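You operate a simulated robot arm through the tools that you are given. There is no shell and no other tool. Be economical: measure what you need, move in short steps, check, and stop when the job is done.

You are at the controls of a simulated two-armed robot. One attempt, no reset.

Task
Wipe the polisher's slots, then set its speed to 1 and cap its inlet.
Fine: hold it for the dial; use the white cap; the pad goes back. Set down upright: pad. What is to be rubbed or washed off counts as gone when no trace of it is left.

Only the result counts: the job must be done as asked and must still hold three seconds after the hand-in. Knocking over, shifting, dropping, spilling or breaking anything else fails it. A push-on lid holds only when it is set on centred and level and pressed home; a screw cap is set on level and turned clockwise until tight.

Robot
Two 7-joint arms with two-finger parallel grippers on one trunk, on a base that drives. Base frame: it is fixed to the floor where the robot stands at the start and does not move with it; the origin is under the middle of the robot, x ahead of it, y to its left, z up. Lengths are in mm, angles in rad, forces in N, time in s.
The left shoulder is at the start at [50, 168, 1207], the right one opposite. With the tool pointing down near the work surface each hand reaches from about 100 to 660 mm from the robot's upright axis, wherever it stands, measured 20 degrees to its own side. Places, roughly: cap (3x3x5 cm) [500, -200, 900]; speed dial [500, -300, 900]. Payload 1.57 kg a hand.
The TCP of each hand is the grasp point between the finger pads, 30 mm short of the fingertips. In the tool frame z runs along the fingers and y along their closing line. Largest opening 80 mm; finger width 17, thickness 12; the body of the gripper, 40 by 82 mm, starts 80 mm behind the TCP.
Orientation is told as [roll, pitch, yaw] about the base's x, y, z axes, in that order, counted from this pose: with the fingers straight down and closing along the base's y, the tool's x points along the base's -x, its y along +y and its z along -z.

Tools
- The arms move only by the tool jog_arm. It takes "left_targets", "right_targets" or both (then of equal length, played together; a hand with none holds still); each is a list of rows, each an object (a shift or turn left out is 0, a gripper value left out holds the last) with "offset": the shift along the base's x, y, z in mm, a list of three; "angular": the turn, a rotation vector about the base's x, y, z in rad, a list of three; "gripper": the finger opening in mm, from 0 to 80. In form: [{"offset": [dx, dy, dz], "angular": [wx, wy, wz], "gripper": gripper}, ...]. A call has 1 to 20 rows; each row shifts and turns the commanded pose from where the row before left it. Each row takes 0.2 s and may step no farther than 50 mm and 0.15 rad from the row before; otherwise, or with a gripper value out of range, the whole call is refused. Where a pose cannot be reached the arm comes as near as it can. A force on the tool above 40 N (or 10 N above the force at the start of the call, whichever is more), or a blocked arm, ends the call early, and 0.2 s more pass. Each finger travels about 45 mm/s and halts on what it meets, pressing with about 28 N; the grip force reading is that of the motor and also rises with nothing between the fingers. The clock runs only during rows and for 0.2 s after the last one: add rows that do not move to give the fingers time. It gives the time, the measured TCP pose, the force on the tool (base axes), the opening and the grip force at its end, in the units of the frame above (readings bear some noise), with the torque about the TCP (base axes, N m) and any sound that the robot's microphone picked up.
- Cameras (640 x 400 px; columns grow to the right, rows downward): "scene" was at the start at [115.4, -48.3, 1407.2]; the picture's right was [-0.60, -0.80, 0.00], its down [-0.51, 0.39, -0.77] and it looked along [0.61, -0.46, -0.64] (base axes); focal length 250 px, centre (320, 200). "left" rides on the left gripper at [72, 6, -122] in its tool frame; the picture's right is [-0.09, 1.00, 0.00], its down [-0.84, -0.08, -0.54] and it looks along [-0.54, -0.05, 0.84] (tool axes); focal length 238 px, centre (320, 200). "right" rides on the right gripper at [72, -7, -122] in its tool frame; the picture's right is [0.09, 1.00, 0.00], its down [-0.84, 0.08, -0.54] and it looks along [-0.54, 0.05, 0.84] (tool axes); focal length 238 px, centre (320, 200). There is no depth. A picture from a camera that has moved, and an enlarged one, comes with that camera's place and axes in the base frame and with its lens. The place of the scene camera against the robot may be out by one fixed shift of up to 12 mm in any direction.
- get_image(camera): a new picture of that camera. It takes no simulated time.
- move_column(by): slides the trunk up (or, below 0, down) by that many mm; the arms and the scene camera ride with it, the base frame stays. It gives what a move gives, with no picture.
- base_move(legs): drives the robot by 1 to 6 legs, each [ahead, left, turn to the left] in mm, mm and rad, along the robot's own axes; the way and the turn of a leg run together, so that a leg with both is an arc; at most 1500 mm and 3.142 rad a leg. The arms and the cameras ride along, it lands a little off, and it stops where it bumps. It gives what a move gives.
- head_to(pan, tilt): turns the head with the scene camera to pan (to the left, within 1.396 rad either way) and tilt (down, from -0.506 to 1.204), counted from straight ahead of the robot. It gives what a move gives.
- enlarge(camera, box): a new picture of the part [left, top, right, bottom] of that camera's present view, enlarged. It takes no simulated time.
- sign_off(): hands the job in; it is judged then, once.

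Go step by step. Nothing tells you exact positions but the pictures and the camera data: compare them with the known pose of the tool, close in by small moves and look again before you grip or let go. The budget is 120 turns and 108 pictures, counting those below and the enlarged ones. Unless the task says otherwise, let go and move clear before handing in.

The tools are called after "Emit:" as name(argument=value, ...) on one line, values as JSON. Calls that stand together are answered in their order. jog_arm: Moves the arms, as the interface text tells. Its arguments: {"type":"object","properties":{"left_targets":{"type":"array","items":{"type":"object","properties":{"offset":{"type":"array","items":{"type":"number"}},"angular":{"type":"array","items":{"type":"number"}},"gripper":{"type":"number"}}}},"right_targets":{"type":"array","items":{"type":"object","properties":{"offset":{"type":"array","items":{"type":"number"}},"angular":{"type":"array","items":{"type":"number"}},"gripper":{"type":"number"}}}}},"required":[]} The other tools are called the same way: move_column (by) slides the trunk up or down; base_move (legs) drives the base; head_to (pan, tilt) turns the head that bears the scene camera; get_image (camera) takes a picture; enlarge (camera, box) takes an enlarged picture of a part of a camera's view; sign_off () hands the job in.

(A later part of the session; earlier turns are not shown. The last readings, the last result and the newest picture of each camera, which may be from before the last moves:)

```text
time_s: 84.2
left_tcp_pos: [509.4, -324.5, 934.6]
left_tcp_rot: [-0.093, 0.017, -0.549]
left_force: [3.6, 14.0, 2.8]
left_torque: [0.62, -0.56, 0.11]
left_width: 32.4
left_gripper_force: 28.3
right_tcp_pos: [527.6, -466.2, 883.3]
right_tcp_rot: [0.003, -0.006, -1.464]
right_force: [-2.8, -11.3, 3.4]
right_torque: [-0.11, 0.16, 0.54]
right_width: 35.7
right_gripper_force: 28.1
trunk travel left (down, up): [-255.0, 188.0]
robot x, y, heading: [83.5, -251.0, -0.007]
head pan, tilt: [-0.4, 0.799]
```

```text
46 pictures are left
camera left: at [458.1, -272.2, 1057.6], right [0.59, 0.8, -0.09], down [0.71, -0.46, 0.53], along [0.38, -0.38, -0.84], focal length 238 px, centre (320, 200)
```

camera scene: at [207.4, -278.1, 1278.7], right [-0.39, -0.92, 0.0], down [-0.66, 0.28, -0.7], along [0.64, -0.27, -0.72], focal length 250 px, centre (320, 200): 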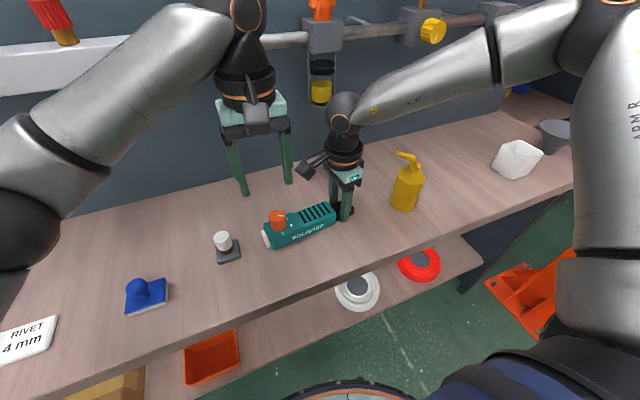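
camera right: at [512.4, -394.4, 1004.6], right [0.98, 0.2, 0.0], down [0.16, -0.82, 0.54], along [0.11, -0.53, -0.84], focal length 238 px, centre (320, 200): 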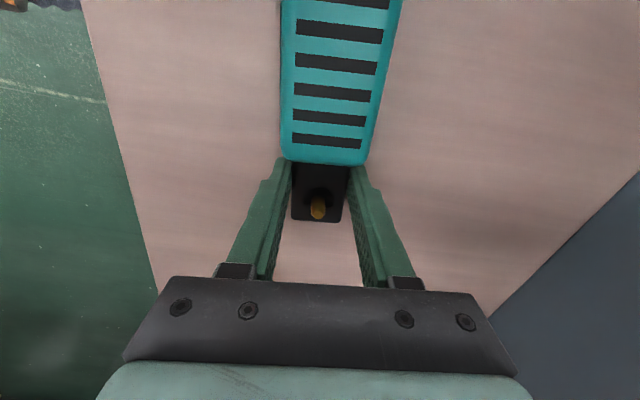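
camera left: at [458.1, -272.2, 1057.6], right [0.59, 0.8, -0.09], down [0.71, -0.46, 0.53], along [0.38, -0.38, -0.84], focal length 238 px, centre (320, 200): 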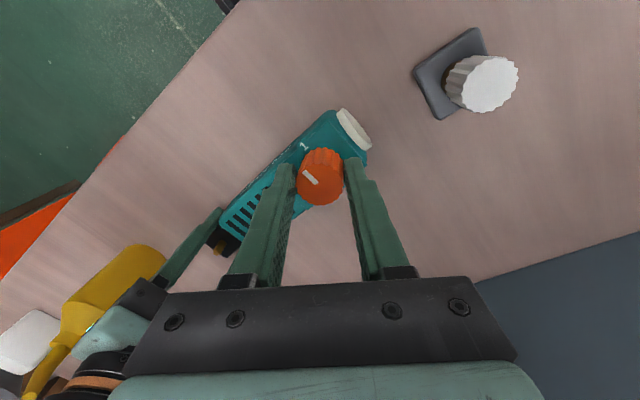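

Emit:
enlarge(camera="left", box=[260, 90, 400, 220])

Emit:
jog_arm(left_targets=[{"gripper": 50}, {"gripper": 60}, {"gripper": 60}, {"offset": [0, 0, 30]}, {"offset": [0, 5, 30]}, {"offset": [0, 20, 30]}, {"offset": [0, 0, 0]}])

Emit:
get_image(camera="left")

```text
3.08 times, centred on (330, 155) of left
camera zoom: at [458.1, -272.2, 1057.6], right [0.59, 0.8, -0.09], down [0.71, -0.46, 0.53], along [0.38, -0.38, -0.84], focal length 733 px, centre (289, 338)
```

zoom: 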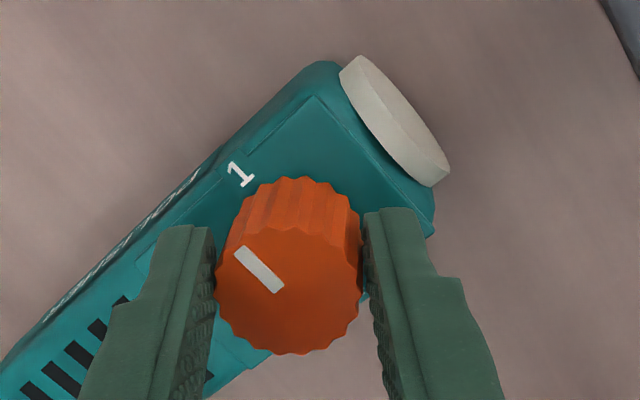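

```text
time_s: 85.8
left_tcp_pos: [509.8, -298.5, 1024.2]
left_tcp_rot: [-0.096, 0.017, -0.55]
left_force: [0.0, 0.7, -0.9]
left_torque: [0.03, -0.02, 0.01]
left_width: 60.0
left_gripper_force: 0.1
right_tcp_pos: [527.6, -464.7, 883.1]
right_tcp_rot: [0.003, -0.004, -1.464]
right_force: [-0.2, 1.0, 0.4]
right_torque: [-0.39, 0.0, -0.02]
right_width: 35.7
right_gripper_force: 28.6
trunk travel left (down, up): [-255.0, 188.0]
robot x, y, heading: [82.9, -252.5, -0.002]
head pan, tilt: [-0.4, 0.799]
```

```text
44 pictures are left
camera left: at [458.3, -248.1, 1147.2], right [0.59, 0.8, -0.1], down [0.71, -0.46, 0.53], along [0.38, -0.38, -0.84], focal length 238 px, centre (320, 200)
```

left: 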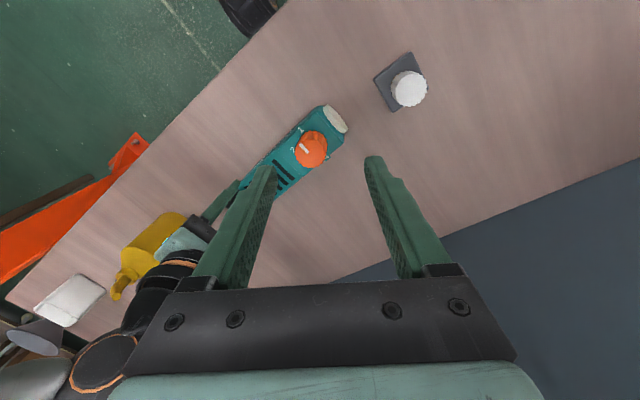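

Emit:
enlarge(camera="left", box=[250, 90, 370, 190])

Emit:
enlarge(camera="scene", box=[250, 190, 350, 255])

```text
4.00 times, centred on (310, 140) of left
camera zoom: at [458.3, -248.1, 1147.2], right [0.59, 0.8, -0.1], down [0.71, -0.46, 0.53], along [0.38, -0.38, -0.84], focal length 953 px, centre (360, 440)
```

zoom: 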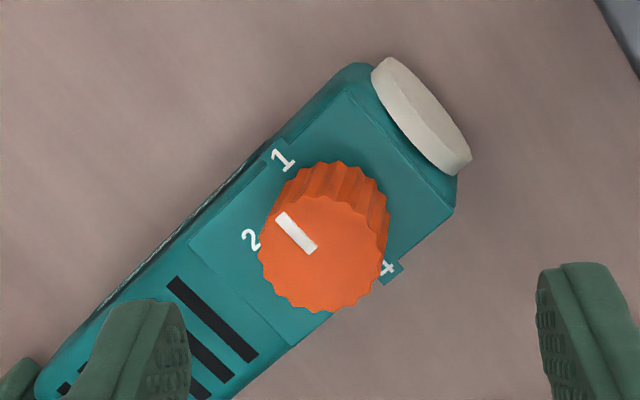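

```text
6.15 times, centred on (300, 222) of scene
camera zoom: at [207.4, -278.0, 1278.7], right [-0.39, -0.92, 0.0], down [-0.66, 0.28, -0.7], along [0.64, -0.27, -0.72], focal length 1537 px, centre (443, 62)
```

zoom: 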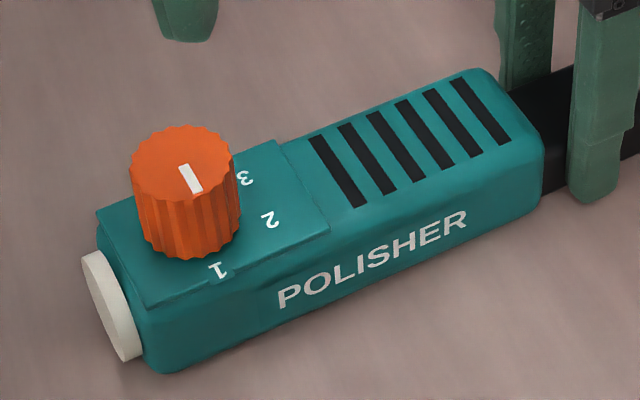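

The dial points at 1 within a couple of degrees. Next: release with the right hand and rise, while the left backs off, levels and turns to +1.67 for its later hold.

Emit:
jog_arm(right_targets=[{"gripper": 50}, {"gripper": 60}, {"offset": [0, 0, 40]}, {"offset": [0, 0, 40]}, {"offset": [0, 0, 40]}, {"offset": [0, 0, 0]}, {"offset": [0, 0, 0]}, {"offset": [0, 0, 0]}, {"offset": [0, 0, 0]}, {"offset": [0, 0, 0]}, {"offset": [0, 0, 0]}, {"offset": [0, 0, 0]}, {"offset": [0, 0, 0]}, {"offset": [0, 0, 0]}, {"offset": [0, 0, 0]}, {"offset": [0, 0, 0]}, {"offset": [0, 0, 0]}], left_targets=[{"offset": [-5, 15, 10], "angular": [0.073, -0.065, 0.1]}, {"offset": [-5, 15, 10], "angular": [0, 0, 0.14]}, {"offset": [-5, 15, 10], "angular": [0, 0, 0.14]}, {"offset": [-5, 15, 0], "angular": [0, 0, 0.14]}, {"offset": [-5, 15, 0], "angular": [0, 0, 0.14]}, {"offset": [-5, 15, 0], "angular": [0, 0, 0.14]}, {"offset": [-5, 15, 0], "angular": [0, 0, 0.14]}, {"offset": [-5, 15, 0], "angular": [0, 0, 0.14]}, {"offset": [-5, 15, 0], "angular": [0, 0, 0.14]}, {"offset": [-5, 15, 0], "angular": [0, 0, 0.14]}, {"offset": [-5, 15, 0], "angular": [0, 0, 0.14]}, {"offset": [-5, 15, 0], "angular": [0, 0, 0.14]}, {"offset": [-5, 15, 0], "angular": [0, 0, 0.14]}, {"offset": [-5, 15, 0], "angular": [0, 0, 0.14]}, {"offset": [-5, 15, 0], "angular": [0, 0, 0.14]}, {"offset": [-5, 15, 0], "angular": [0, 0, 0.14]}, {"offset": [0, 0, 0], "gripper": 78}])

Emit:
get_image(camera="right")

```text
time_s: 89.4
left_tcp_pos: [429.7, -60.3, 1055.6]
left_tcp_rot: [-0.002, -0.007, 1.654]
left_force: [0.2, -0.3, 0.3]
left_torque: [-0.01, 0.02, -0.03]
left_width: 78.1
left_gripper_force: 0.0
right_tcp_pos: [527.9, -463.5, 1003.5]
right_tcp_rot: [0.001, -0.003, -1.464]
right_force: [0.4, -0.5, 0.0]
right_torque: [0.0, 0.02, 0.0]
right_width: 60.0
right_gripper_force: 0.1
trunk travel left (down, up): [-255.0, 188.0]
robot x, y, heading: [89.2, -250.3, -0.008]
head pan, tilt: [-0.4, 0.799]
```

```text
41 pictures are left
camera right: at [512.7, -393.9, 1124.5], right [0.98, 0.2, 0.0], down [0.16, -0.82, 0.54], along [0.11, -0.53, -0.84], focal length 238 px, centre (320, 200)
```

right: 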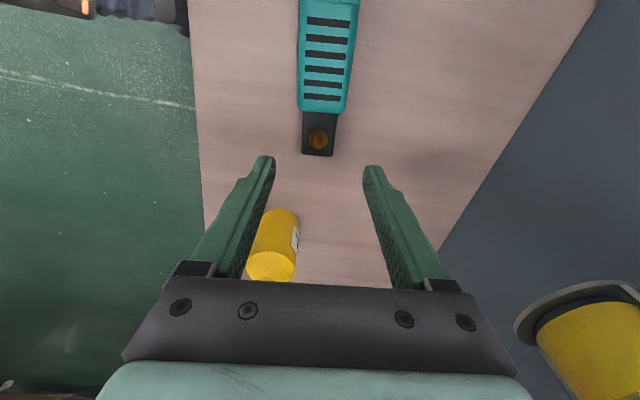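

Now the right hand goes to the cap; the left moves a bit further away to give room.

Emit:
jog_arm(right_targets=[{"offset": [0, 10, 5]}, {"offset": [-1, 30, 0], "angular": [0, 0, 0.14]}, {"offset": [-1, 40, 0], "angular": [0, 0, 0.14]}, {"offset": [-2, 40, 0], "angular": [0, 0, 0.14]}, {"offset": [-2, 40, 0], "angular": [0, 0, 0.14]}, {"offset": [-2, 40, 0], "angular": [0, 0, 0.14]}, {"offset": [-1, 40, 0], "angular": [0, 0, 0.14]}, {"offset": [0, 4, 0], "angular": [0, 0, 0.12]}, {"offset": [0, 0, 0]}], left_targets=[{"offset": [-5, 30, 0]}, {"offset": [-5, 30, 0]}, {"offset": [-5, 30, 0]}, {"offset": [0, 0, 0]}, {"offset": [0, 0, 0]}, {"offset": [0, 0, 0]}, {"offset": [0, 0, 0]}, {"offset": [0, 0, 0]}, {"offset": [0, 0, 0]}])

Emit:
get_image(camera="right")

```text
time_s: 91.4
left_tcp_pos: [413.0, 31.3, 1054.7]
left_tcp_rot: [-0.001, -0.006, 1.653]
left_force: [-0.3, -0.6, -0.3]
left_torque: [-0.01, -0.02, 0.03]
left_width: 78.1
left_gripper_force: 0.1
right_tcp_pos: [457.3, -353.8, 976.6]
right_tcp_rot: [0.003, -0.002, -0.609]
right_force: [-0.3, 0.2, -0.1]
right_torque: [-0.01, -0.01, -0.04]
right_width: 59.9
right_gripper_force: 0.1
right hand out of reach, approached as far as the arm can: row 4, 5, 6, 7
trunk travel left (down, up): [-255.0, 188.0]
robot x, y, heading: [85.3, -247.7, -0.006]
head pan, tilt: [-0.4, 0.799]
```

```text
40 pictures are left
camera right: at [393.3, -319.9, 1099.0], right [0.49, 0.87, 0.0], down [0.73, -0.42, 0.54], along [0.47, -0.27, -0.84], focal length 238 px, centre (320, 200)
```

right: 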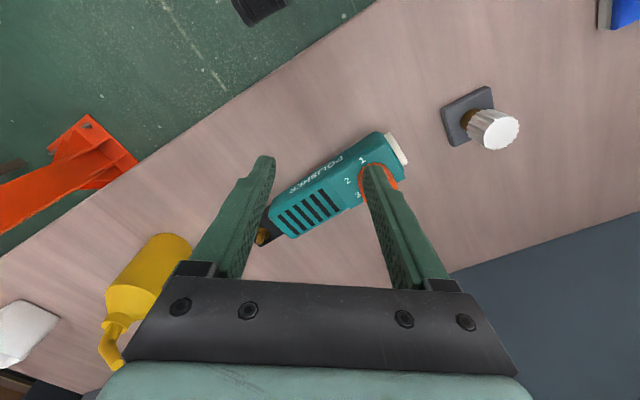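

The right hand can't cross inward, so I'll raise it and drive the base 225 mm left to put the cap in its natural zone.

Emit:
jog_arm(right_targets=[{"offset": [0, 0, 30]}, {"offset": [0, -10, 30]}, {"offset": [0, 0, 0]}])

Emit:
base_move(legs=[[0, 225, 0]])

Emit:
jog_arm(right_targets=[{"offset": [20, -25, -10]}, {"offset": [20, -28, -10]}, {"offset": [22, -28, -10]}, {"offset": [0, 0, 0]}])

Emit:
get_image(camera="right")

```text
time_s: 92.2
left_tcp_pos: [415.0, 30.1, 1055.1]
left_tcp_rot: [-0.002, -0.006, 1.652]
left_force: [-0.3, 0.3, -0.4]
left_torque: [-0.02, 0.01, -0.02]
left_width: 78.1
left_gripper_force: 0.1
right_tcp_pos: [456.6, -364.3, 1036.7]
right_tcp_rot: [0.003, -0.001, -0.609]
right_force: [0.1, 0.7, 0.0]
right_torque: [-0.01, 0.03, -0.03]
right_width: 60.1
right_gripper_force: 0.1
trunk travel left (down, up): [-255.0, 188.0]
robot x, y, heading: [84.5, -245.8, -0.002]
head pan, tilt: [-0.4, 0.799]
```

```text
time_s: 93.9
left_tcp_pos: [415.2, 254.4, 1055.1]
left_tcp_rot: [0.001, -0.005, 1.651]
left_force: [0.1, -0.1, -0.1]
left_torque: [0.0, 0.0, 0.0]
left_width: 78.2
left_gripper_force: 0.1
right_tcp_pos: [456.8, -141.7, 1037.4]
right_tcp_rot: [0.002, -0.001, -0.611]
right_force: [0.4, -0.4, -1.0]
right_torque: [-0.03, 0.0, 0.02]
right_width: 59.9
right_gripper_force: 0.1
trunk travel left (down, up): [-255.0, 188.0]
robot x, y, heading: [84.8, -26.7, -0.0]
head pan, tilt: [-0.4, 0.799]
```

```text
time_s: 94.9
left_tcp_pos: [414.3, 254.1, 1055.0]
left_tcp_rot: [-0.001, -0.005, 1.653]
left_force: [-0.4, 0.6, 0.6]
left_torque: [-0.01, -0.01, -0.02]
left_width: 78.0
left_gripper_force: 0.1
right_tcp_pos: [518.4, -224.8, 1006.6]
right_tcp_rot: [0.005, -0.001, -0.612]
right_force: [0.5, -0.2, -0.2]
right_torque: [-0.04, 0.0, 0.03]
right_width: 60.0
right_gripper_force: 0.1
trunk travel left (down, up): [-255.0, 188.0]
robot x, y, heading: [87.9, -27.3, 0.001]
head pan, tilt: [-0.4, 0.799]
```

```text
39 pictures are left
camera right: at [455.2, -189.3, 1129.4], right [0.5, 0.87, 0.0], down [0.73, -0.42, 0.54], along [0.47, -0.27, -0.84], focal length 238 px, centre (320, 200)
```

right: 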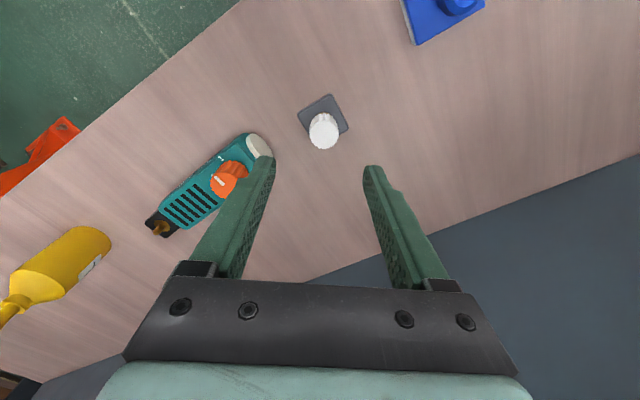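

Emit:
jog_arm(right_targets=[{"offset": [-2, 3, -25]}, {"offset": [-2, 3, -25]}, {"offset": [0, 0, 0]}])

Emit:
get_image(camera="right")

Emit:
enlarge(camera="right", box=[270, 80, 390, 200])

```text
time_s: 95.7
left_tcp_pos: [414.2, 253.8, 1054.9]
left_tcp_rot: [0.0, -0.006, 1.651]
left_force: [0.8, 0.0, -0.7]
left_torque: [-0.03, 0.01, 0.0]
left_width: 78.1
left_gripper_force: 0.1
right_tcp_pos: [514.7, -217.7, 954.6]
right_tcp_rot: [0.004, -0.004, -0.611]
right_force: [0.8, 0.1, 0.6]
right_torque: [-0.04, -0.01, -0.03]
right_width: 59.9
right_gripper_force: 0.1
trunk travel left (down, up): [-255.0, 188.0]
robot x, y, heading: [85.7, -26.2, 0.001]
head pan, tilt: [-0.4, 0.799]
```

```text
38 pictures are left
camera right: at [450.7, -182.7, 1078.3], right [0.5, 0.87, 0.0], down [0.73, -0.42, 0.54], along [0.47, -0.27, -0.84], focal length 238 px, centre (320, 200)
```

right: 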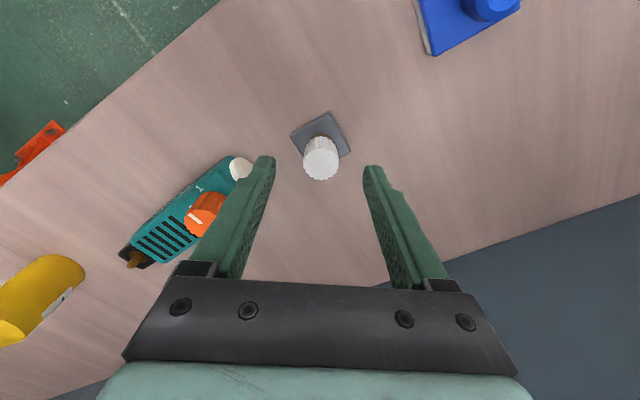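

```text
3.33 times, centred on (330, 140) of right
camera zoom: at [450.7, -182.7, 1078.3], right [0.5, 0.87, 0.0], down [0.73, -0.42, 0.54], along [0.47, -0.27, -0.84], focal length 794 px, centre (287, 400)
```

zoom: 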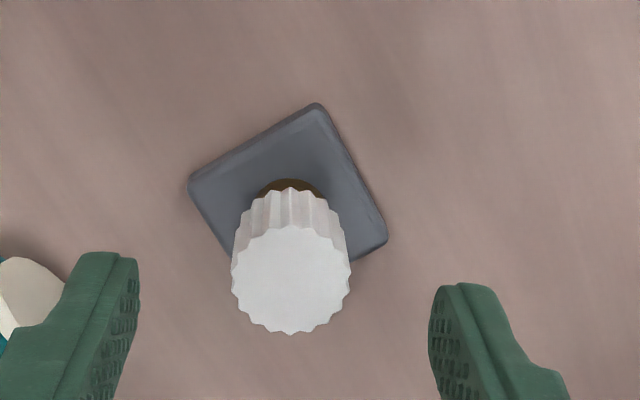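

The stand and cap line up with the tool axis, and the cap top is at about z = 913. I'll descend to z ≈ 904 and grip it.

Emit:
jog_arm(right_targets=[{"offset": [0, 0, -25]}, {"offset": [0, 0, -25]}, {"gripper": 45}, {"gripper": 35}, {"gripper": 35}])

Emit:
get_image(camera="right")

```text
time_s: 96.9
left_tcp_pos: [415.7, 254.3, 1054.8]
left_tcp_rot: [0.002, -0.006, 1.652]
left_force: [0.1, 0.9, 0.2]
left_torque: [0.03, 0.0, -0.02]
left_width: 78.1
left_gripper_force: 0.1
right_tcp_pos: [515.9, -218.8, 906.5]
right_tcp_rot: [0.002, -0.004, -0.611]
right_force: [0.7, 0.2, 0.4]
right_torque: [-0.02, -0.02, 0.02]
right_width: 35.2
right_gripper_force: 0.1
trunk travel left (down, up): [-255.0, 188.0]
robot x, y, heading: [87.0, -30.0, 0.001]
head pan, tilt: [-0.4, 0.799]
```

```text
36 pictures are left
camera right: at [451.6, -182.8, 1028.7], right [0.5, 0.87, 0.0], down [0.73, -0.42, 0.54], along [0.47, -0.27, -0.84], focal length 238 px, centre (320, 200)
```

right: 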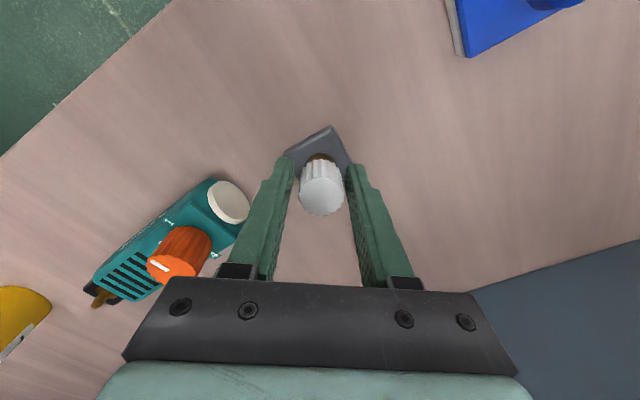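

Emit:
jog_arm(right_targets=[{"gripper": 26}, {"gripper": 20}, {"gripper": 20}, {"gripper": 20}])

Emit:
jog_arm(right_targets=[{"offset": [0, 0, 1]}, {"offset": [0, 0, 1]}, {"offset": [0, 0, 0]}])

```text
time_s: 97.9
left_tcp_pos: [413.9, 255.1, 1055.6]
left_tcp_rot: [0.0, -0.006, 1.65]
left_force: [0.6, -0.5, 0.1]
left_torque: [-0.01, 0.0, 0.04]
left_width: 78.0
left_gripper_force: 0.2
right_tcp_pos: [515.7, -217.4, 906.5]
right_tcp_rot: [0.004, -0.003, -0.612]
right_force: [-0.3, -0.4, -0.1]
right_torque: [0.02, 0.0, 0.0]
right_width: 27.4
right_gripper_force: 27.5
trunk travel left (down, up): [-255.0, 188.0]
robot x, y, heading: [83.6, -25.0, -0.004]
head pan, tilt: [-0.4, 0.799]
```

```text
time_s: 98.7
left_tcp_pos: [415.3, 254.3, 1055.6]
left_tcp_rot: [-0.001, -0.005, 1.651]
left_force: [-0.5, 0.1, -0.3]
left_torque: [0.0, 0.01, 0.0]
left_width: 78.4
left_gripper_force: 0.0
right_tcp_pos: [515.3, -216.8, 908.8]
right_tcp_rot: [0.006, -0.001, -0.611]
right_force: [0.0, -0.6, -1.8]
right_torque: [-0.03, 0.04, 0.01]
right_width: 27.3
right_gripper_force: 28.1
trunk travel left (down, up): [-255.0, 188.0]
robot x, y, heading: [84.8, -27.3, -0.005]
head pan, tilt: [-0.4, 0.799]
```

It lifts nearly freely. I'll raise 15 mm and check that the stand stays down.

Emit:
jog_arm(right_targets=[{"offset": [0, 0, 7]}, {"offset": [0, 0, 8]}, {"offset": [0, 0, 0]}])

Emit:
enlarge(camera="scene", box=[300, 80, 520, 280])

Emit:
get_image(camera="right")

```text
time_s: 99.5
left_tcp_pos: [414.9, 253.4, 1055.3]
left_tcp_rot: [0.0, -0.005, 1.649]
left_force: [-0.6, -0.8, 0.6]
left_torque: [-0.02, -0.01, -0.02]
left_width: 78.0
left_gripper_force: 0.0
right_tcp_pos: [515.9, -218.8, 923.2]
right_tcp_rot: [0.006, -0.002, -0.611]
right_force: [0.6, -0.2, -0.2]
right_torque: [-0.01, 0.0, 0.0]
right_width: 27.3
right_gripper_force: 27.8
trunk travel left (down, up): [-255.0, 188.0]
robot x, y, heading: [85.5, -27.7, -0.0]
head pan, tilt: [-0.4, 0.799]
```

```text
2.00 times, centred on (410, 180) of scene
camera zoom: at [207.4, -54.8, 1278.7], right [-0.39, -0.92, 0.0], down [-0.66, 0.28, -0.7], along [0.64, -0.27, -0.72], focal length 500 px, centre (140, 240)
```

zoom: 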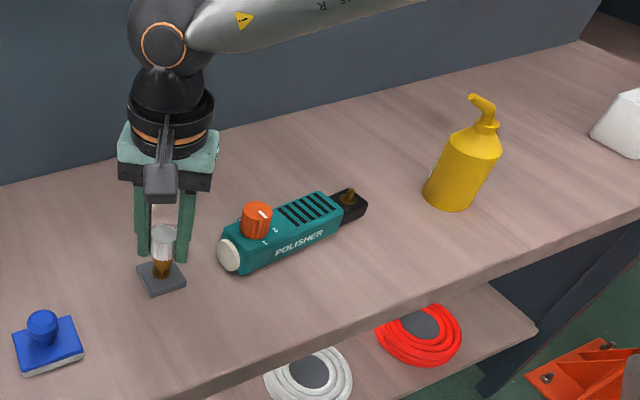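

```text
34 pictures are left
camera right: at [451.3, -182.6, 1046.3], right [0.5, 0.87, 0.0], down [0.73, -0.42, 0.54], along [0.47, -0.27, -0.84], focal length 238 px, centre (320, 200)
```

right: 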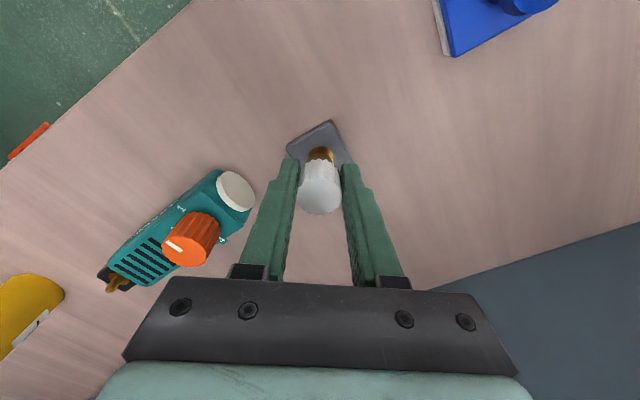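

Emit:
jog_arm(right_targets=[{"offset": [0, 0, 25]}, {"offset": [0, 0, 25]}, {"offset": [0, 0, 0]}])

Emit:
enlarge(camera="scene", box=[350, 150, 430, 240])

Emit:
enlarge(camera="right", box=[260, 100, 380, 220])

```text
time_s: 100.3
left_tcp_pos: [415.1, 253.9, 1054.9]
left_tcp_rot: [0.001, -0.006, 1.65]
left_force: [0.1, -0.1, -0.4]
left_torque: [-0.02, 0.01, 0.01]
left_width: 78.1
left_gripper_force: 0.0
right_tcp_pos: [515.3, -217.2, 974.6]
right_tcp_rot: [0.003, 0.0, -0.611]
right_force: [0.2, 1.2, -0.9]
right_torque: [-0.03, 0.01, -0.01]
right_width: 27.3
right_gripper_force: 27.9
trunk travel left (down, up): [-255.0, 188.0]
robot x, y, heading: [84.3, -28.1, -0.005]
head pan, tilt: [-0.4, 0.799]
```

```text
4.44 times, centred on (390, 195) of scene
camera zoom: at [207.4, -54.8, 1278.7], right [-0.39, -0.92, 0.0], down [-0.66, 0.28, -0.7], along [0.64, -0.27, -0.72], focal length 1110 px, centre (9, 222)
```

zoom: 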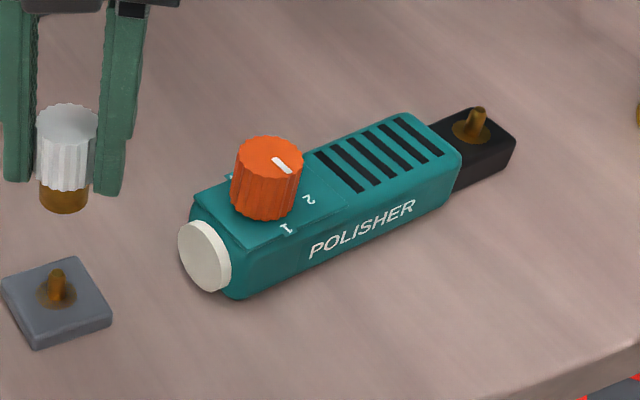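

```text
3.33 times, centred on (320, 160) of right
camera zoom: at [451.3, -182.9, 1096.4], right [0.5, 0.87, 0.0], down [0.73, -0.42, 0.54], along [0.47, -0.27, -0.84], focal length 794 px, centre (320, 333)
```

zoom: 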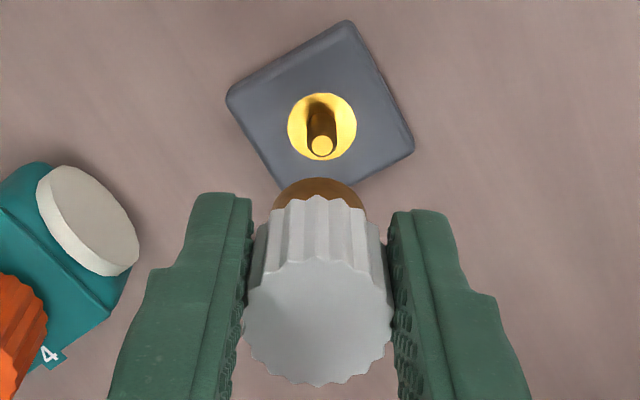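

The cap came off cleanly; the stand carries the same pin fitting as the inlet. I'll raise the cap clear and drive right to about y = −300.

Emit:
jog_arm(right_targets=[{"offset": [0, 0, 35]}, {"offset": [0, 0, 35]}, {"offset": [0, 0, 0]}])

Emit:
base_move(legs=[[0, -273, 0]])

Emit:
head_to(pan=-0.2, tilt=0.8)

Emit:
jog_arm(left_targets=[{"offset": [12, -35, 0]}, {"offset": [12, -35, 0]}, {"offset": [12, -35, 0]}, {"offset": [12, -35, 0]}, {"offset": [12, -35, 0]}, {"offset": [12, -35, 0]}, {"offset": [12, -35, 0]}, {"offset": [10, -30, 0]}, {"offset": [0, 0, 0]}])

Emit:
get_image(camera="left")

Emit:
get_image(camera="scene")

```text
time_s: 101.1
left_tcp_pos: [414.9, 253.9, 1055.2]
left_tcp_rot: [-0.001, -0.005, 1.651]
left_force: [-0.9, -0.7, -0.1]
left_torque: [0.02, 0.0, -0.01]
left_width: 78.1
left_gripper_force: 0.1
right_tcp_pos: [515.3, -217.4, 1043.5]
right_tcp_rot: [0.004, 0.0, -0.611]
right_force: [0.1, -0.1, -0.5]
right_torque: [0.0, 0.0, -0.02]
right_width: 27.2
right_gripper_force: 27.9
trunk travel left (down, up): [-255.0, 188.0]
robot x, y, heading: [87.5, -25.4, 0.004]
head pan, tilt: [-0.4, 0.799]
```

```text
time_s: 103.0
left_tcp_pos: [416.1, -18.9, 1056.6]
left_tcp_rot: [0.0, -0.007, 1.65]
left_force: [-0.7, 0.0, 0.1]
left_torque: [0.02, 0.0, 0.0]
left_width: 77.9
left_gripper_force: 0.0
right_tcp_pos: [514.5, -491.6, 1044.6]
right_tcp_rot: [0.005, -0.003, -0.613]
right_force: [0.1, -1.3, 0.3]
right_torque: [-0.02, 0.03, -0.02]
right_width: 27.2
right_gripper_force: 28.1
trunk travel left (down, up): [-255.0, 188.0]
robot x, y, heading: [87.5, -301.7, -0.006]
head pan, tilt: [-0.4, 0.799]
```

```text
time_s: 103.8
left_tcp_pos: [415.2, -20.4, 1056.0]
left_tcp_rot: [0.0, -0.005, 1.648]
left_force: [0.0, -0.1, 0.0]
left_torque: [0.01, 0.01, -0.01]
left_width: 77.5
left_gripper_force: 0.1
right_tcp_pos: [513.9, -490.8, 1043.7]
right_tcp_rot: [0.004, -0.002, -0.614]
right_force: [-0.5, 0.3, -0.7]
right_torque: [-0.01, -0.01, 0.02]
right_width: 27.1
right_gripper_force: 28.2
trunk travel left (down, up): [-255.0, 188.0]
robot x, y, heading: [87.1, -298.2, -0.005]
head pan, tilt: [-0.201, 0.799]
```

```text
time_s: 105.8
left_tcp_pos: [508.8, -294.8, 1055.7]
left_tcp_rot: [0.001, -0.008, 1.65]
left_force: [-0.6, -0.3, -0.4]
left_torque: [0.0, -0.02, 0.03]
left_width: 77.9
left_gripper_force: 0.1
right_tcp_pos: [514.3, -490.9, 1044.0]
right_tcp_rot: [0.002, -0.001, -0.612]
right_force: [0.6, 0.1, 0.2]
right_torque: [0.02, 0.01, -0.01]
right_width: 27.1
right_gripper_force: 27.5
trunk travel left (down, up): [-255.0, 188.0]
robot x, y, heading: [85.5, -303.7, -0.001]
head pan, tilt: [-0.201, 0.799]
```

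```text
31 pictures are left
camera left: at [506.3, -368.3, 1177.7], right [-1.0, 0.01, 0.0], down [0.01, 0.84, 0.55], along [0.01, 0.55, -0.84], focal length 238 px, centre (320, 200)
```

left: 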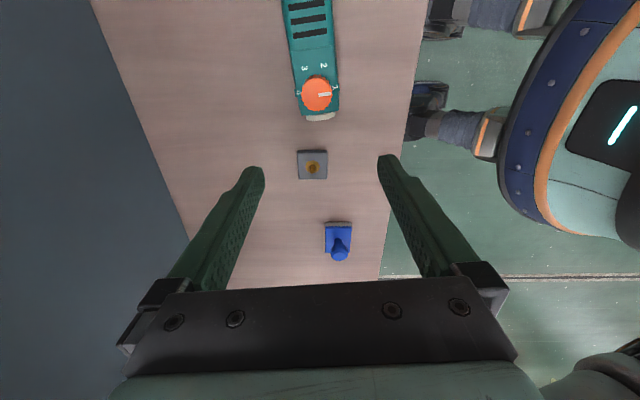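

```text
30 pictures are left
camera scene: at [211.6, -312.9, 1278.7], right [-0.2, -0.98, 0.0], down [-0.7, 0.14, -0.7], along [0.68, -0.14, -0.72], focal length 250 px, centre (320, 200)
```

scene: 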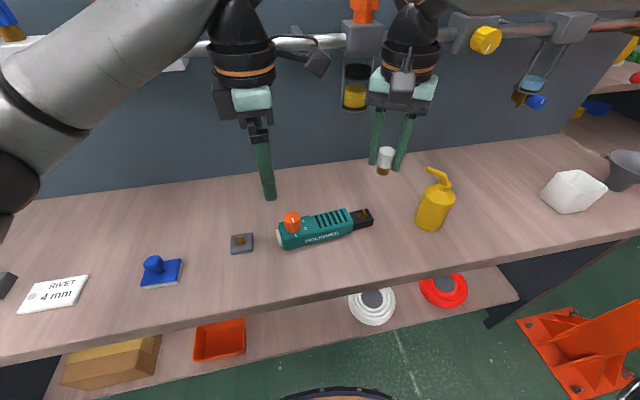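

The left hand reaches easily. I'll descend it over the dial end to straddle the body.

Emit:
jog_arm(left_targets=[{"offset": [1, -13, -20], "angular": [0, 0, 0.028]}, {"offset": [1, -12, -20]}, {"offset": [0, 0, -35]}, {"offset": [0, 0, -35]}, {"offset": [0, 0, 0]}])

Emit:
get_image(camera="left")

```text
time_s: 107.0
left_tcp_pos: [510.9, -320.4, 945.9]
left_tcp_rot: [0.0, -0.005, 1.677]
left_force: [0.2, 0.0, -0.5]
left_torque: [-0.01, 0.0, 0.02]
left_width: 77.9
left_gripper_force: 0.2
right_tcp_pos: [514.3, -491.4, 1043.5]
right_tcp_rot: [0.004, -0.002, -0.613]
right_force: [-0.1, 0.2, -0.2]
right_torque: [-0.01, 0.02, -0.01]
right_width: 27.2
right_gripper_force: 28.1
trunk travel left (down, up): [-255.0, 188.0]
robot x, y, heading: [85.4, -300.5, -0.001]
head pan, tilt: [-0.201, 0.799]
```

```text
29 pictures are left
camera left: at [510.6, -393.7, 1067.4], right [-1.0, -0.01, 0.0], down [-0.01, 0.84, 0.55], along [-0.01, 0.55, -0.84], focal length 238 px, centre (320, 200)
```

left: 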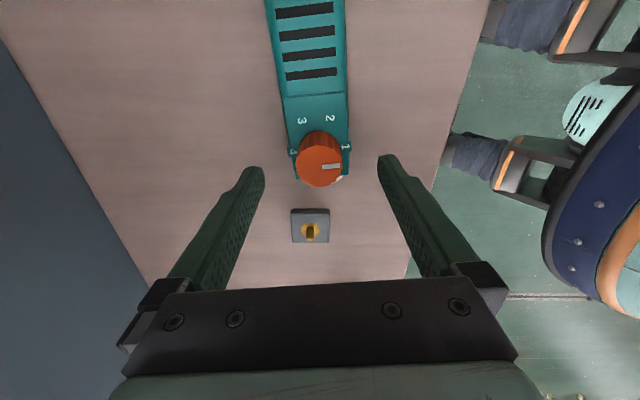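

Emit:
jog_arm(left_targets=[{"offset": [0, 0, -30]}, {"offset": [0, 0, -30]}, {"offset": [0, 0, -2]}, {"gripper": 60}, {"gripper": 54}])

Emit:
get_image(camera="left")

```text
time_s: 108.2
left_tcp_pos: [510.8, -320.9, 884.1]
left_tcp_rot: [0.0, -0.004, 1.676]
left_force: [-0.1, -0.4, 0.2]
left_torque: [0.01, 0.02, 0.02]
left_width: 54.1
left_gripper_force: 0.1
right_tcp_pos: [514.1, -492.1, 1043.8]
right_tcp_rot: [0.003, -0.001, -0.613]
right_force: [-0.1, 0.1, -0.5]
right_torque: [0.03, -0.02, -0.02]
right_width: 27.1
right_gripper_force: 27.9
trunk travel left (down, up): [-255.0, 188.0]
robot x, y, heading: [78.4, -296.2, -0.001]
head pan, tilt: [-0.201, 0.799]
```

```text
28 pictures are left
camera left: at [510.3, -393.3, 1005.6], right [-1.0, -0.01, 0.0], down [-0.01, 0.84, 0.55], along [-0.01, 0.55, -0.84], focal length 238 px, centre (320, 200)
```

left: 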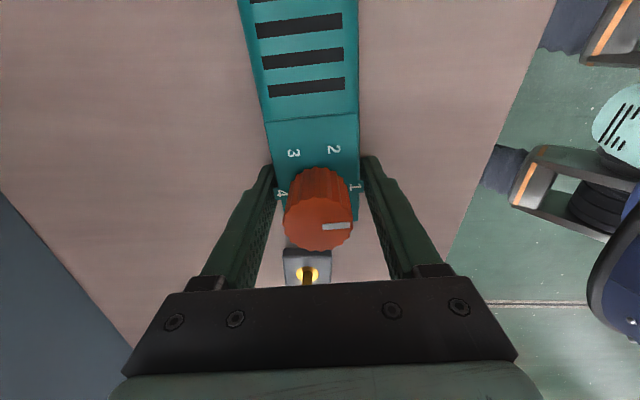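

Centred. Closing the left gripper on the body.

Emit:
jog_arm(left_targets=[{"gripper": 46}, {"gripper": 38}, {"gripper": 38}, {"gripper": 38}])

Emit:
jog_arm(right_targets=[{"offset": [0, 5, -25]}, {"offset": [5, 5, -20]}, {"offset": [0, 0, 0]}])

Emit:
get_image(camera="right")

Emit:
get_image(camera="left")

```text
time_s: 109.2
left_tcp_pos: [509.7, -319.9, 883.7]
left_tcp_rot: [0.001, -0.006, 1.677]
left_force: [0.5, 0.0, -0.3]
left_torque: [-0.02, -0.03, 0.12]
left_width: 47.9
left_gripper_force: 28.2
right_tcp_pos: [514.8, -490.6, 1043.8]
right_tcp_rot: [0.003, -0.002, -0.612]
right_force: [0.2, -0.3, -0.6]
right_torque: [0.01, 0.02, 0.02]
right_width: 26.9
right_gripper_force: 27.6
trunk travel left (down, up): [-255.0, 188.0]
robot x, y, heading: [83.7, -300.6, -0.002]
head pan, tilt: [-0.201, 0.799]
```

```text
time_s: 110.0
left_tcp_pos: [510.0, -319.9, 884.5]
left_tcp_rot: [0.0, -0.005, 1.677]
left_force: [-0.3, 0.1, -0.4]
left_torque: [0.03, -0.03, 0.02]
left_width: 47.6
left_gripper_force: 28.3
right_tcp_pos: [520.7, -481.7, 998.4]
right_tcp_rot: [0.004, -0.002, -0.611]
right_force: [-0.2, -0.3, -1.2]
right_torque: [0.01, 0.0, -0.06]
right_width: 27.1
right_gripper_force: 27.9
trunk travel left (down, up): [-255.0, 188.0]
robot x, y, heading: [86.2, -300.9, 0.004]
head pan, tilt: [-0.201, 0.799]
```

```text
27 pictures are left
camera right: at [455.8, -447.0, 1120.5], right [0.5, 0.87, 0.0], down [0.73, -0.42, 0.54], along [0.47, -0.27, -0.84], focal length 238 px, centre (320, 200)
```

right: 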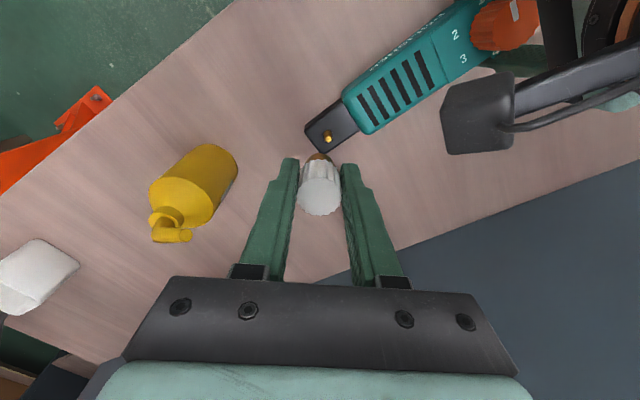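

```text
26 pictures are left
camera left: at [510.4, -393.3, 1005.7], right [-1.0, -0.01, 0.0], down [-0.01, 0.84, 0.55], along [-0.01, 0.55, -0.84], focal length 238 px, centre (320, 200)
```

left: 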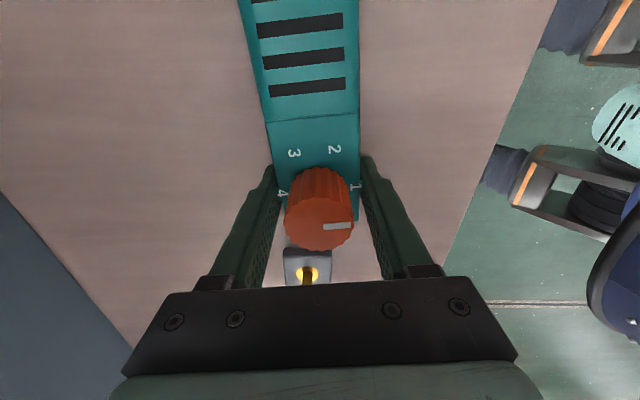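

The polisher is held by the left. A zoom to locate the pin precisely relative to the cap axis.

Emit:
enlarge(camera="right", box=[280, 85, 376, 175])

```text
4.44 times, centred on (328, 130) of right
camera zoom: at [455.8, -447.0, 1120.5], right [0.5, 0.87, 0.0], down [0.73, -0.42, 0.54], along [0.47, -0.27, -0.84], focal length 1059 px, centre (284, 511)
```

zoom: 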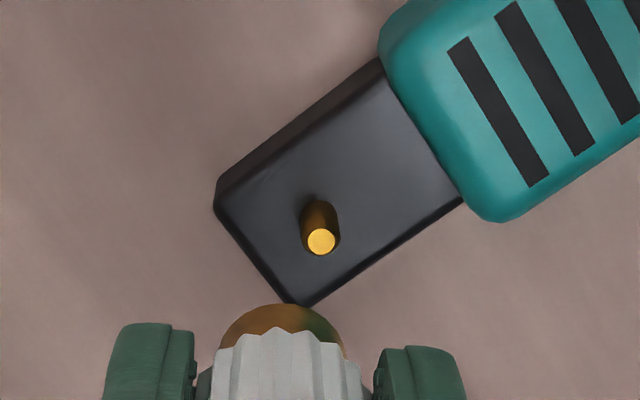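

The pin is at about (528, −476), its top near z = 891 and the block top near 874. I'll move the cap axis over it and pre-turn to +0.4 for clockwise travel.

Emit:
jog_arm(right_targets=[{"offset": [3.5, 2.8, 0], "angular": [0, 0, 0.145]}, {"offset": [3.4, 2.7, 0], "angular": [0, 0, 0.145]}, {"angular": [0, 0, 0.145]}, {"angular": [0, 0, 0.145]}, {"angular": [0, 0, 0.145]}, {"angular": [0, 0, 0.145]}, {"angular": [0, 0, 0.14]}, {"offset": [0, 0, -20]}, {"offset": [0, 0, -20]}, {"offset": [0, 0, 0]}])

Emit:
get_image(camera="right")

Emit:
enlarge(camera="scene", box=[320, 150, 420, 250])

Emit:
enlarge(camera="right", box=[270, 100, 370, 200])

```text
time_s: 112.2
left_tcp_pos: [510.6, -319.9, 883.3]
left_tcp_rot: [0.0, -0.004, 1.679]
left_force: [0.9, 0.5, 0.4]
left_torque: [0.03, -0.01, 0.0]
left_width: 47.8
left_gripper_force: 28.3
right_tcp_pos: [525.5, -476.2, 957.9]
right_tcp_rot: [0.004, -0.002, 0.398]
right_force: [1.0, -0.2, -0.8]
right_torque: [-0.02, 0.0, -0.01]
right_width: 27.1
right_gripper_force: 28.7
trunk travel left (down, up): [-255.0, 188.0]
robot x, y, heading: [83.3, -299.4, 0.003]
head pan, tilt: [-0.201, 0.799]
```

```text
24 pictures are left
camera right: at [461.6, -511.6, 1080.3], right [-0.47, 0.88, 0.0], down [0.74, 0.39, 0.54], along [0.48, 0.26, -0.84], focal length 238 px, centre (320, 200)
```

right: 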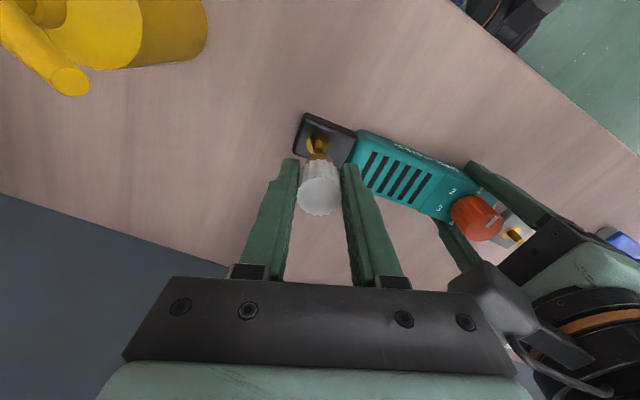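

```text
4.00 times, centred on (370, 200) of scene
camera zoom: at [211.7, -313.0, 1278.7], right [-0.2, -0.98, 0.0], down [-0.7, 0.14, -0.7], along [0.68, -0.14, -0.72], focal length 999 px, centre (120, 200)
```

zoom: 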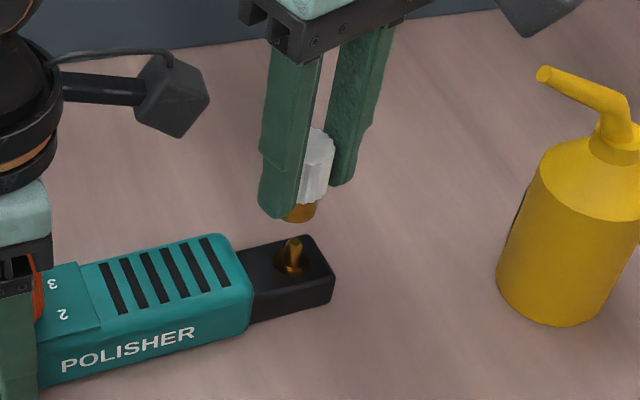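

```text
4.00 times, centred on (320, 150) of right
camera zoom: at [461.6, -511.6, 1080.3], right [-0.47, 0.88, 0.0], down [0.74, 0.39, 0.54], along [0.48, 0.26, -0.84], focal length 953 px, centre (320, 400)
```

zoom: 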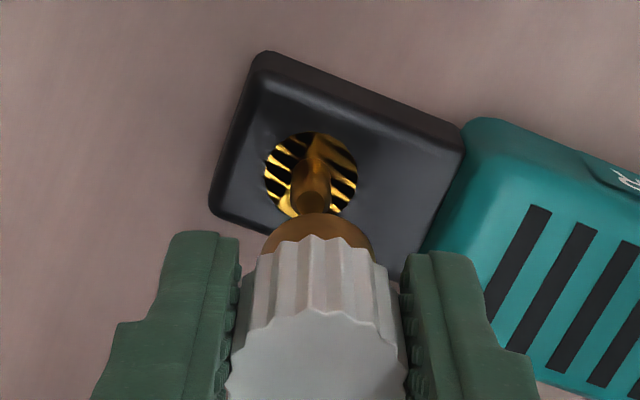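

Nearly centred: about 1 mm to correct. I'll lower until the cap bottom is just above the pin top and recheck.

Emit:
jog_arm(right_targets=[{"offset": [1.0, -0.9, -10]}, {"offset": [0, 0, -9]}, {"offset": [0, 0, 0]}])

Emit:
enlarge(camera="right", box=[270, 100, 370, 200])

Emit:
enlarge(camera="scene", box=[350, 160, 410, 230])

```text
time_s: 113.0
left_tcp_pos: [510.3, -321.1, 884.0]
left_tcp_rot: [-0.001, -0.004, 1.676]
left_force: [0.2, -0.8, 0.1]
left_torque: [0.05, 0.02, 0.08]
left_width: 47.6
left_gripper_force: 28.0
right_tcp_pos: [527.3, -476.0, 939.0]
right_tcp_rot: [0.004, -0.001, 0.399]
right_force: [-0.1, -0.3, -0.5]
right_torque: [-0.01, 0.04, -0.03]
right_width: 26.9
right_gripper_force: 27.6
trunk travel left (down, up): [-255.0, 188.0]
robot x, y, heading: [87.3, -297.4, 0.002]
head pan, tilt: [-0.201, 0.799]
```

```text
4.00 times, centred on (320, 150) of right
camera zoom: at [462.7, -512.2, 1061.7], right [-0.47, 0.88, 0.0], down [0.74, 0.39, 0.54], along [0.48, 0.26, -0.84], focal length 953 px, centre (320, 400)
```

zoom: 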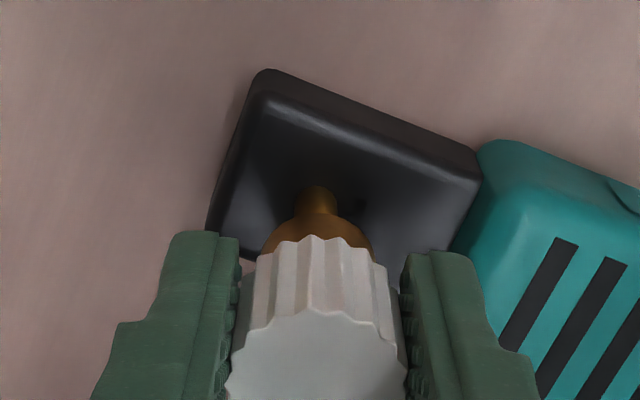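

```text
5.71 times, centred on (380, 195) of scene
camera zoom: at [211.7, -313.0, 1278.7], right [-0.2, -0.98, 0.0], down [-0.7, 0.14, -0.7], along [0.68, -0.14, -0.72], focal length 1427 px, centre (-23, 229)
```

zoom: 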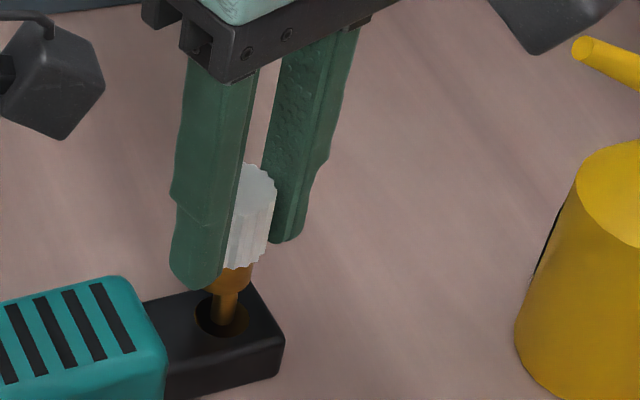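

Aligned in both views. I'll lower slowly over the pin.

Emit:
jog_arm(right_targets=[{"offset": [0, 0, -4]}, {"offset": [0, 0, -4]}, {"offset": [0, 0, -4]}, {"offset": [0, 0, 0]}])

```text
time_s: 114.0
left_tcp_pos: [510.6, -319.7, 884.5]
left_tcp_rot: [0.001, -0.005, 1.677]
left_force: [3.4, -6.0, -4.2]
left_torque: [0.73, 0.11, 0.61]
left_width: 47.8
left_gripper_force: 27.9
right_tcp_pos: [528.7, -476.4, 930.5]
right_tcp_rot: [0.007, -0.01, 0.397]
right_force: [1.8, 2.4, 26.5]
right_torque: [0.01, -0.02, -0.03]
right_width: 26.6
right_gripper_force: 28.2
trunk travel left (down, up): [-255.0, 188.0]
robot x, y, heading: [88.6, -301.0, 0.001]
head pan, tilt: [-0.201, 0.799]
```

Firm, centred contact — threads, it seems. I'll ease to a light press and turn clockwise, watching height and torque.

Emit:
jog_arm(right_targets=[{"offset": [0, 0, 1.2]}, {"angular": [0, 0, -0.14]}, {"angular": [0, 0, -0.14]}, {"angular": [0, 0, -0.14]}, {"angular": [0, 0, -0.14]}, {"angular": [0, 0, -0.14]}, {"angular": [0, 0, -0.14]}, {"offset": [0, 0, 0]}])

Emit:
enlarge(camera="scene", box=[350, 160, 410, 230])

```text
time_s: 115.8
left_tcp_pos: [509.8, -320.7, 885.0]
left_tcp_rot: [0.001, -0.005, 1.676]
left_force: [1.1, -0.4, 0.4]
left_torque: [-0.52, -0.04, 0.14]
left_width: 47.7
left_gripper_force: 28.0
right_tcp_pos: [527.5, -476.6, 927.9]
right_tcp_rot: [0.003, -0.004, -0.443]
right_force: [-0.3, -0.2, -0.2]
right_torque: [0.04, 0.01, -0.02]
right_width: 26.8
right_gripper_force: 27.8
trunk travel left (down, up): [-255.0, 188.0]
robot x, y, heading: [84.1, -299.1, -0.004]
head pan, tilt: [-0.201, 0.799]
```

```text
5.71 times, centred on (380, 195) of scene
camera zoom: at [211.6, -313.0, 1278.8], right [-0.2, -0.98, 0.0], down [-0.7, 0.14, -0.7], along [0.68, -0.14, -0.72], focal length 1427 px, centre (-23, 229)
```

zoom: 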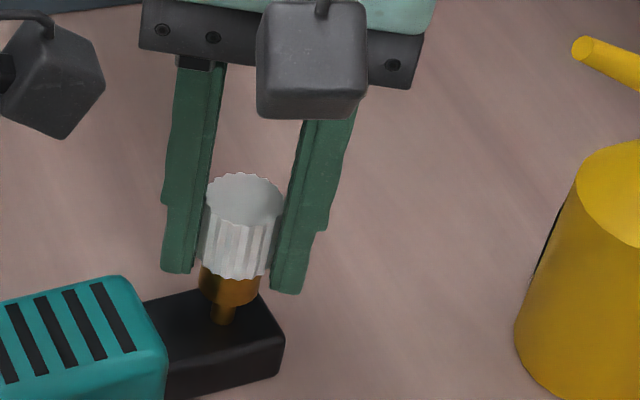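

The cap went down as it turned. I'll continue turning with a gentle downward feed.

Emit:
jog_arm(right_targets=[{"offset": [0, 0, -1]}, {"offset": [0, 0, -0.3], "angular": [0, 0, -0.14]}, {"offset": [0, 0, -0.3], "angular": [0, 0, -0.14]}, {"offset": [0, 0, -0.3], "angular": [0, 0, -0.14]}, {"offset": [0, 0, -0.3], "angular": [0, 0, -0.14]}, {"offset": [0, 0, -0.3], "angular": [0, 0, -0.14]}, {"offset": [0, 0, -0.3], "angular": [0, 0, -0.14]}, {"offset": [0, 0, 0], "angular": [0, 0, -0.14]}, {"offset": [0, 0, 0]}])

```text
time_s: 117.8
left_tcp_pos: [510.6, -320.0, 884.1]
left_tcp_rot: [0.0, -0.006, 1.676]
left_force: [4.3, -10.3, -1.5]
left_torque: [0.09, -0.06, 0.69]
left_width: 47.6
left_gripper_force: 27.9
right_tcp_pos: [527.7, -476.0, 926.9]
right_tcp_rot: [0.007, -0.001, -1.424]
right_force: [0.5, 11.0, 14.4]
right_torque: [0.46, 0.01, 0.01]
right_width: 26.9
right_gripper_force: 27.9
trunk travel left (down, up): [-255.0, 188.0]
robot x, y, heading: [84.5, -298.4, -0.005]
head pan, tilt: [-0.201, 0.799]
```

I'll regrip: ease off, open, rotate back +1.82, and look at how the cap sits before closing again.

Emit:
jog_arm(right_targets=[{"offset": [0, 0, 1.5]}, {"gripper": 36}, {"gripper": 42}, {"angular": [0, 0, 0.14]}, {"angular": [0, 0, 0.14]}, {"angular": [0, 0, 0.14]}, {"angular": [0, 0, 0.14]}, {"angular": [0, 0, 0.14]}, {"angular": [0, 0, 0.14]}, {"angular": [0, 0, 0.14]}, {"angular": [0, 0, 0.14]}, {"angular": [0, 0, 0.14]}, {"angular": [0, 0, 0.14]}, {"angular": [0, 0, 0.14]}, {"angular": [0, 0, 0.14]}, {"angular": [0, 0, 0.14]}, {"offset": [0, 0, 0]}])

Emit:
enlarge(camera="scene", box=[350, 160, 410, 230])

Emit:
enlarge(camera="right", box=[270, 100, 370, 220])

```text
time_s: 121.4
left_tcp_pos: [510.7, -320.1, 884.7]
left_tcp_rot: [-0.001, -0.006, 1.676]
left_force: [0.0, 1.2, 0.1]
left_torque: [0.41, 0.04, -0.01]
left_width: 47.8
left_gripper_force: 28.0
right_tcp_pos: [527.5, -476.0, 927.3]
right_tcp_rot: [0.004, -0.002, 0.4]
right_force: [0.8, -0.1, -0.7]
right_torque: [0.0, 0.04, 0.01]
right_width: 42.1
right_gripper_force: 0.1
trunk travel left (down, up): [-255.0, 188.0]
robot x, y, heading: [86.0, -298.5, 0.001]
head pan, tilt: [-0.201, 0.799]
```

```text
5.71 times, centred on (380, 195) of scene
camera zoom: at [211.6, -313.0, 1278.7], right [-0.2, -0.98, 0.0], down [-0.7, 0.14, -0.7], along [0.68, -0.14, -0.72], focal length 1427 px, centre (-23, 229)
```

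zoom: 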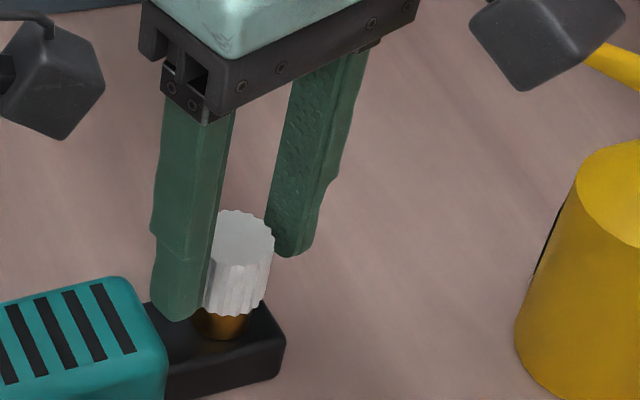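

```text
3.33 times, centred on (320, 160) of right
camera zoom: at [462.5, -512.3, 1049.8], right [-0.47, 0.88, 0.0], down [0.74, 0.39, 0.54], along [0.48, 0.26, -0.84], focal length 794 px, centre (320, 333)
```

zoom: 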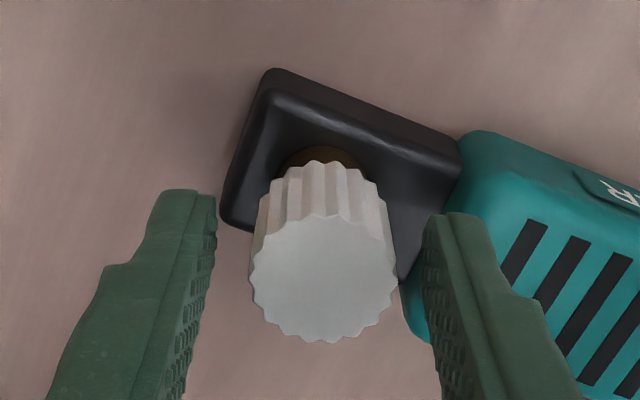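

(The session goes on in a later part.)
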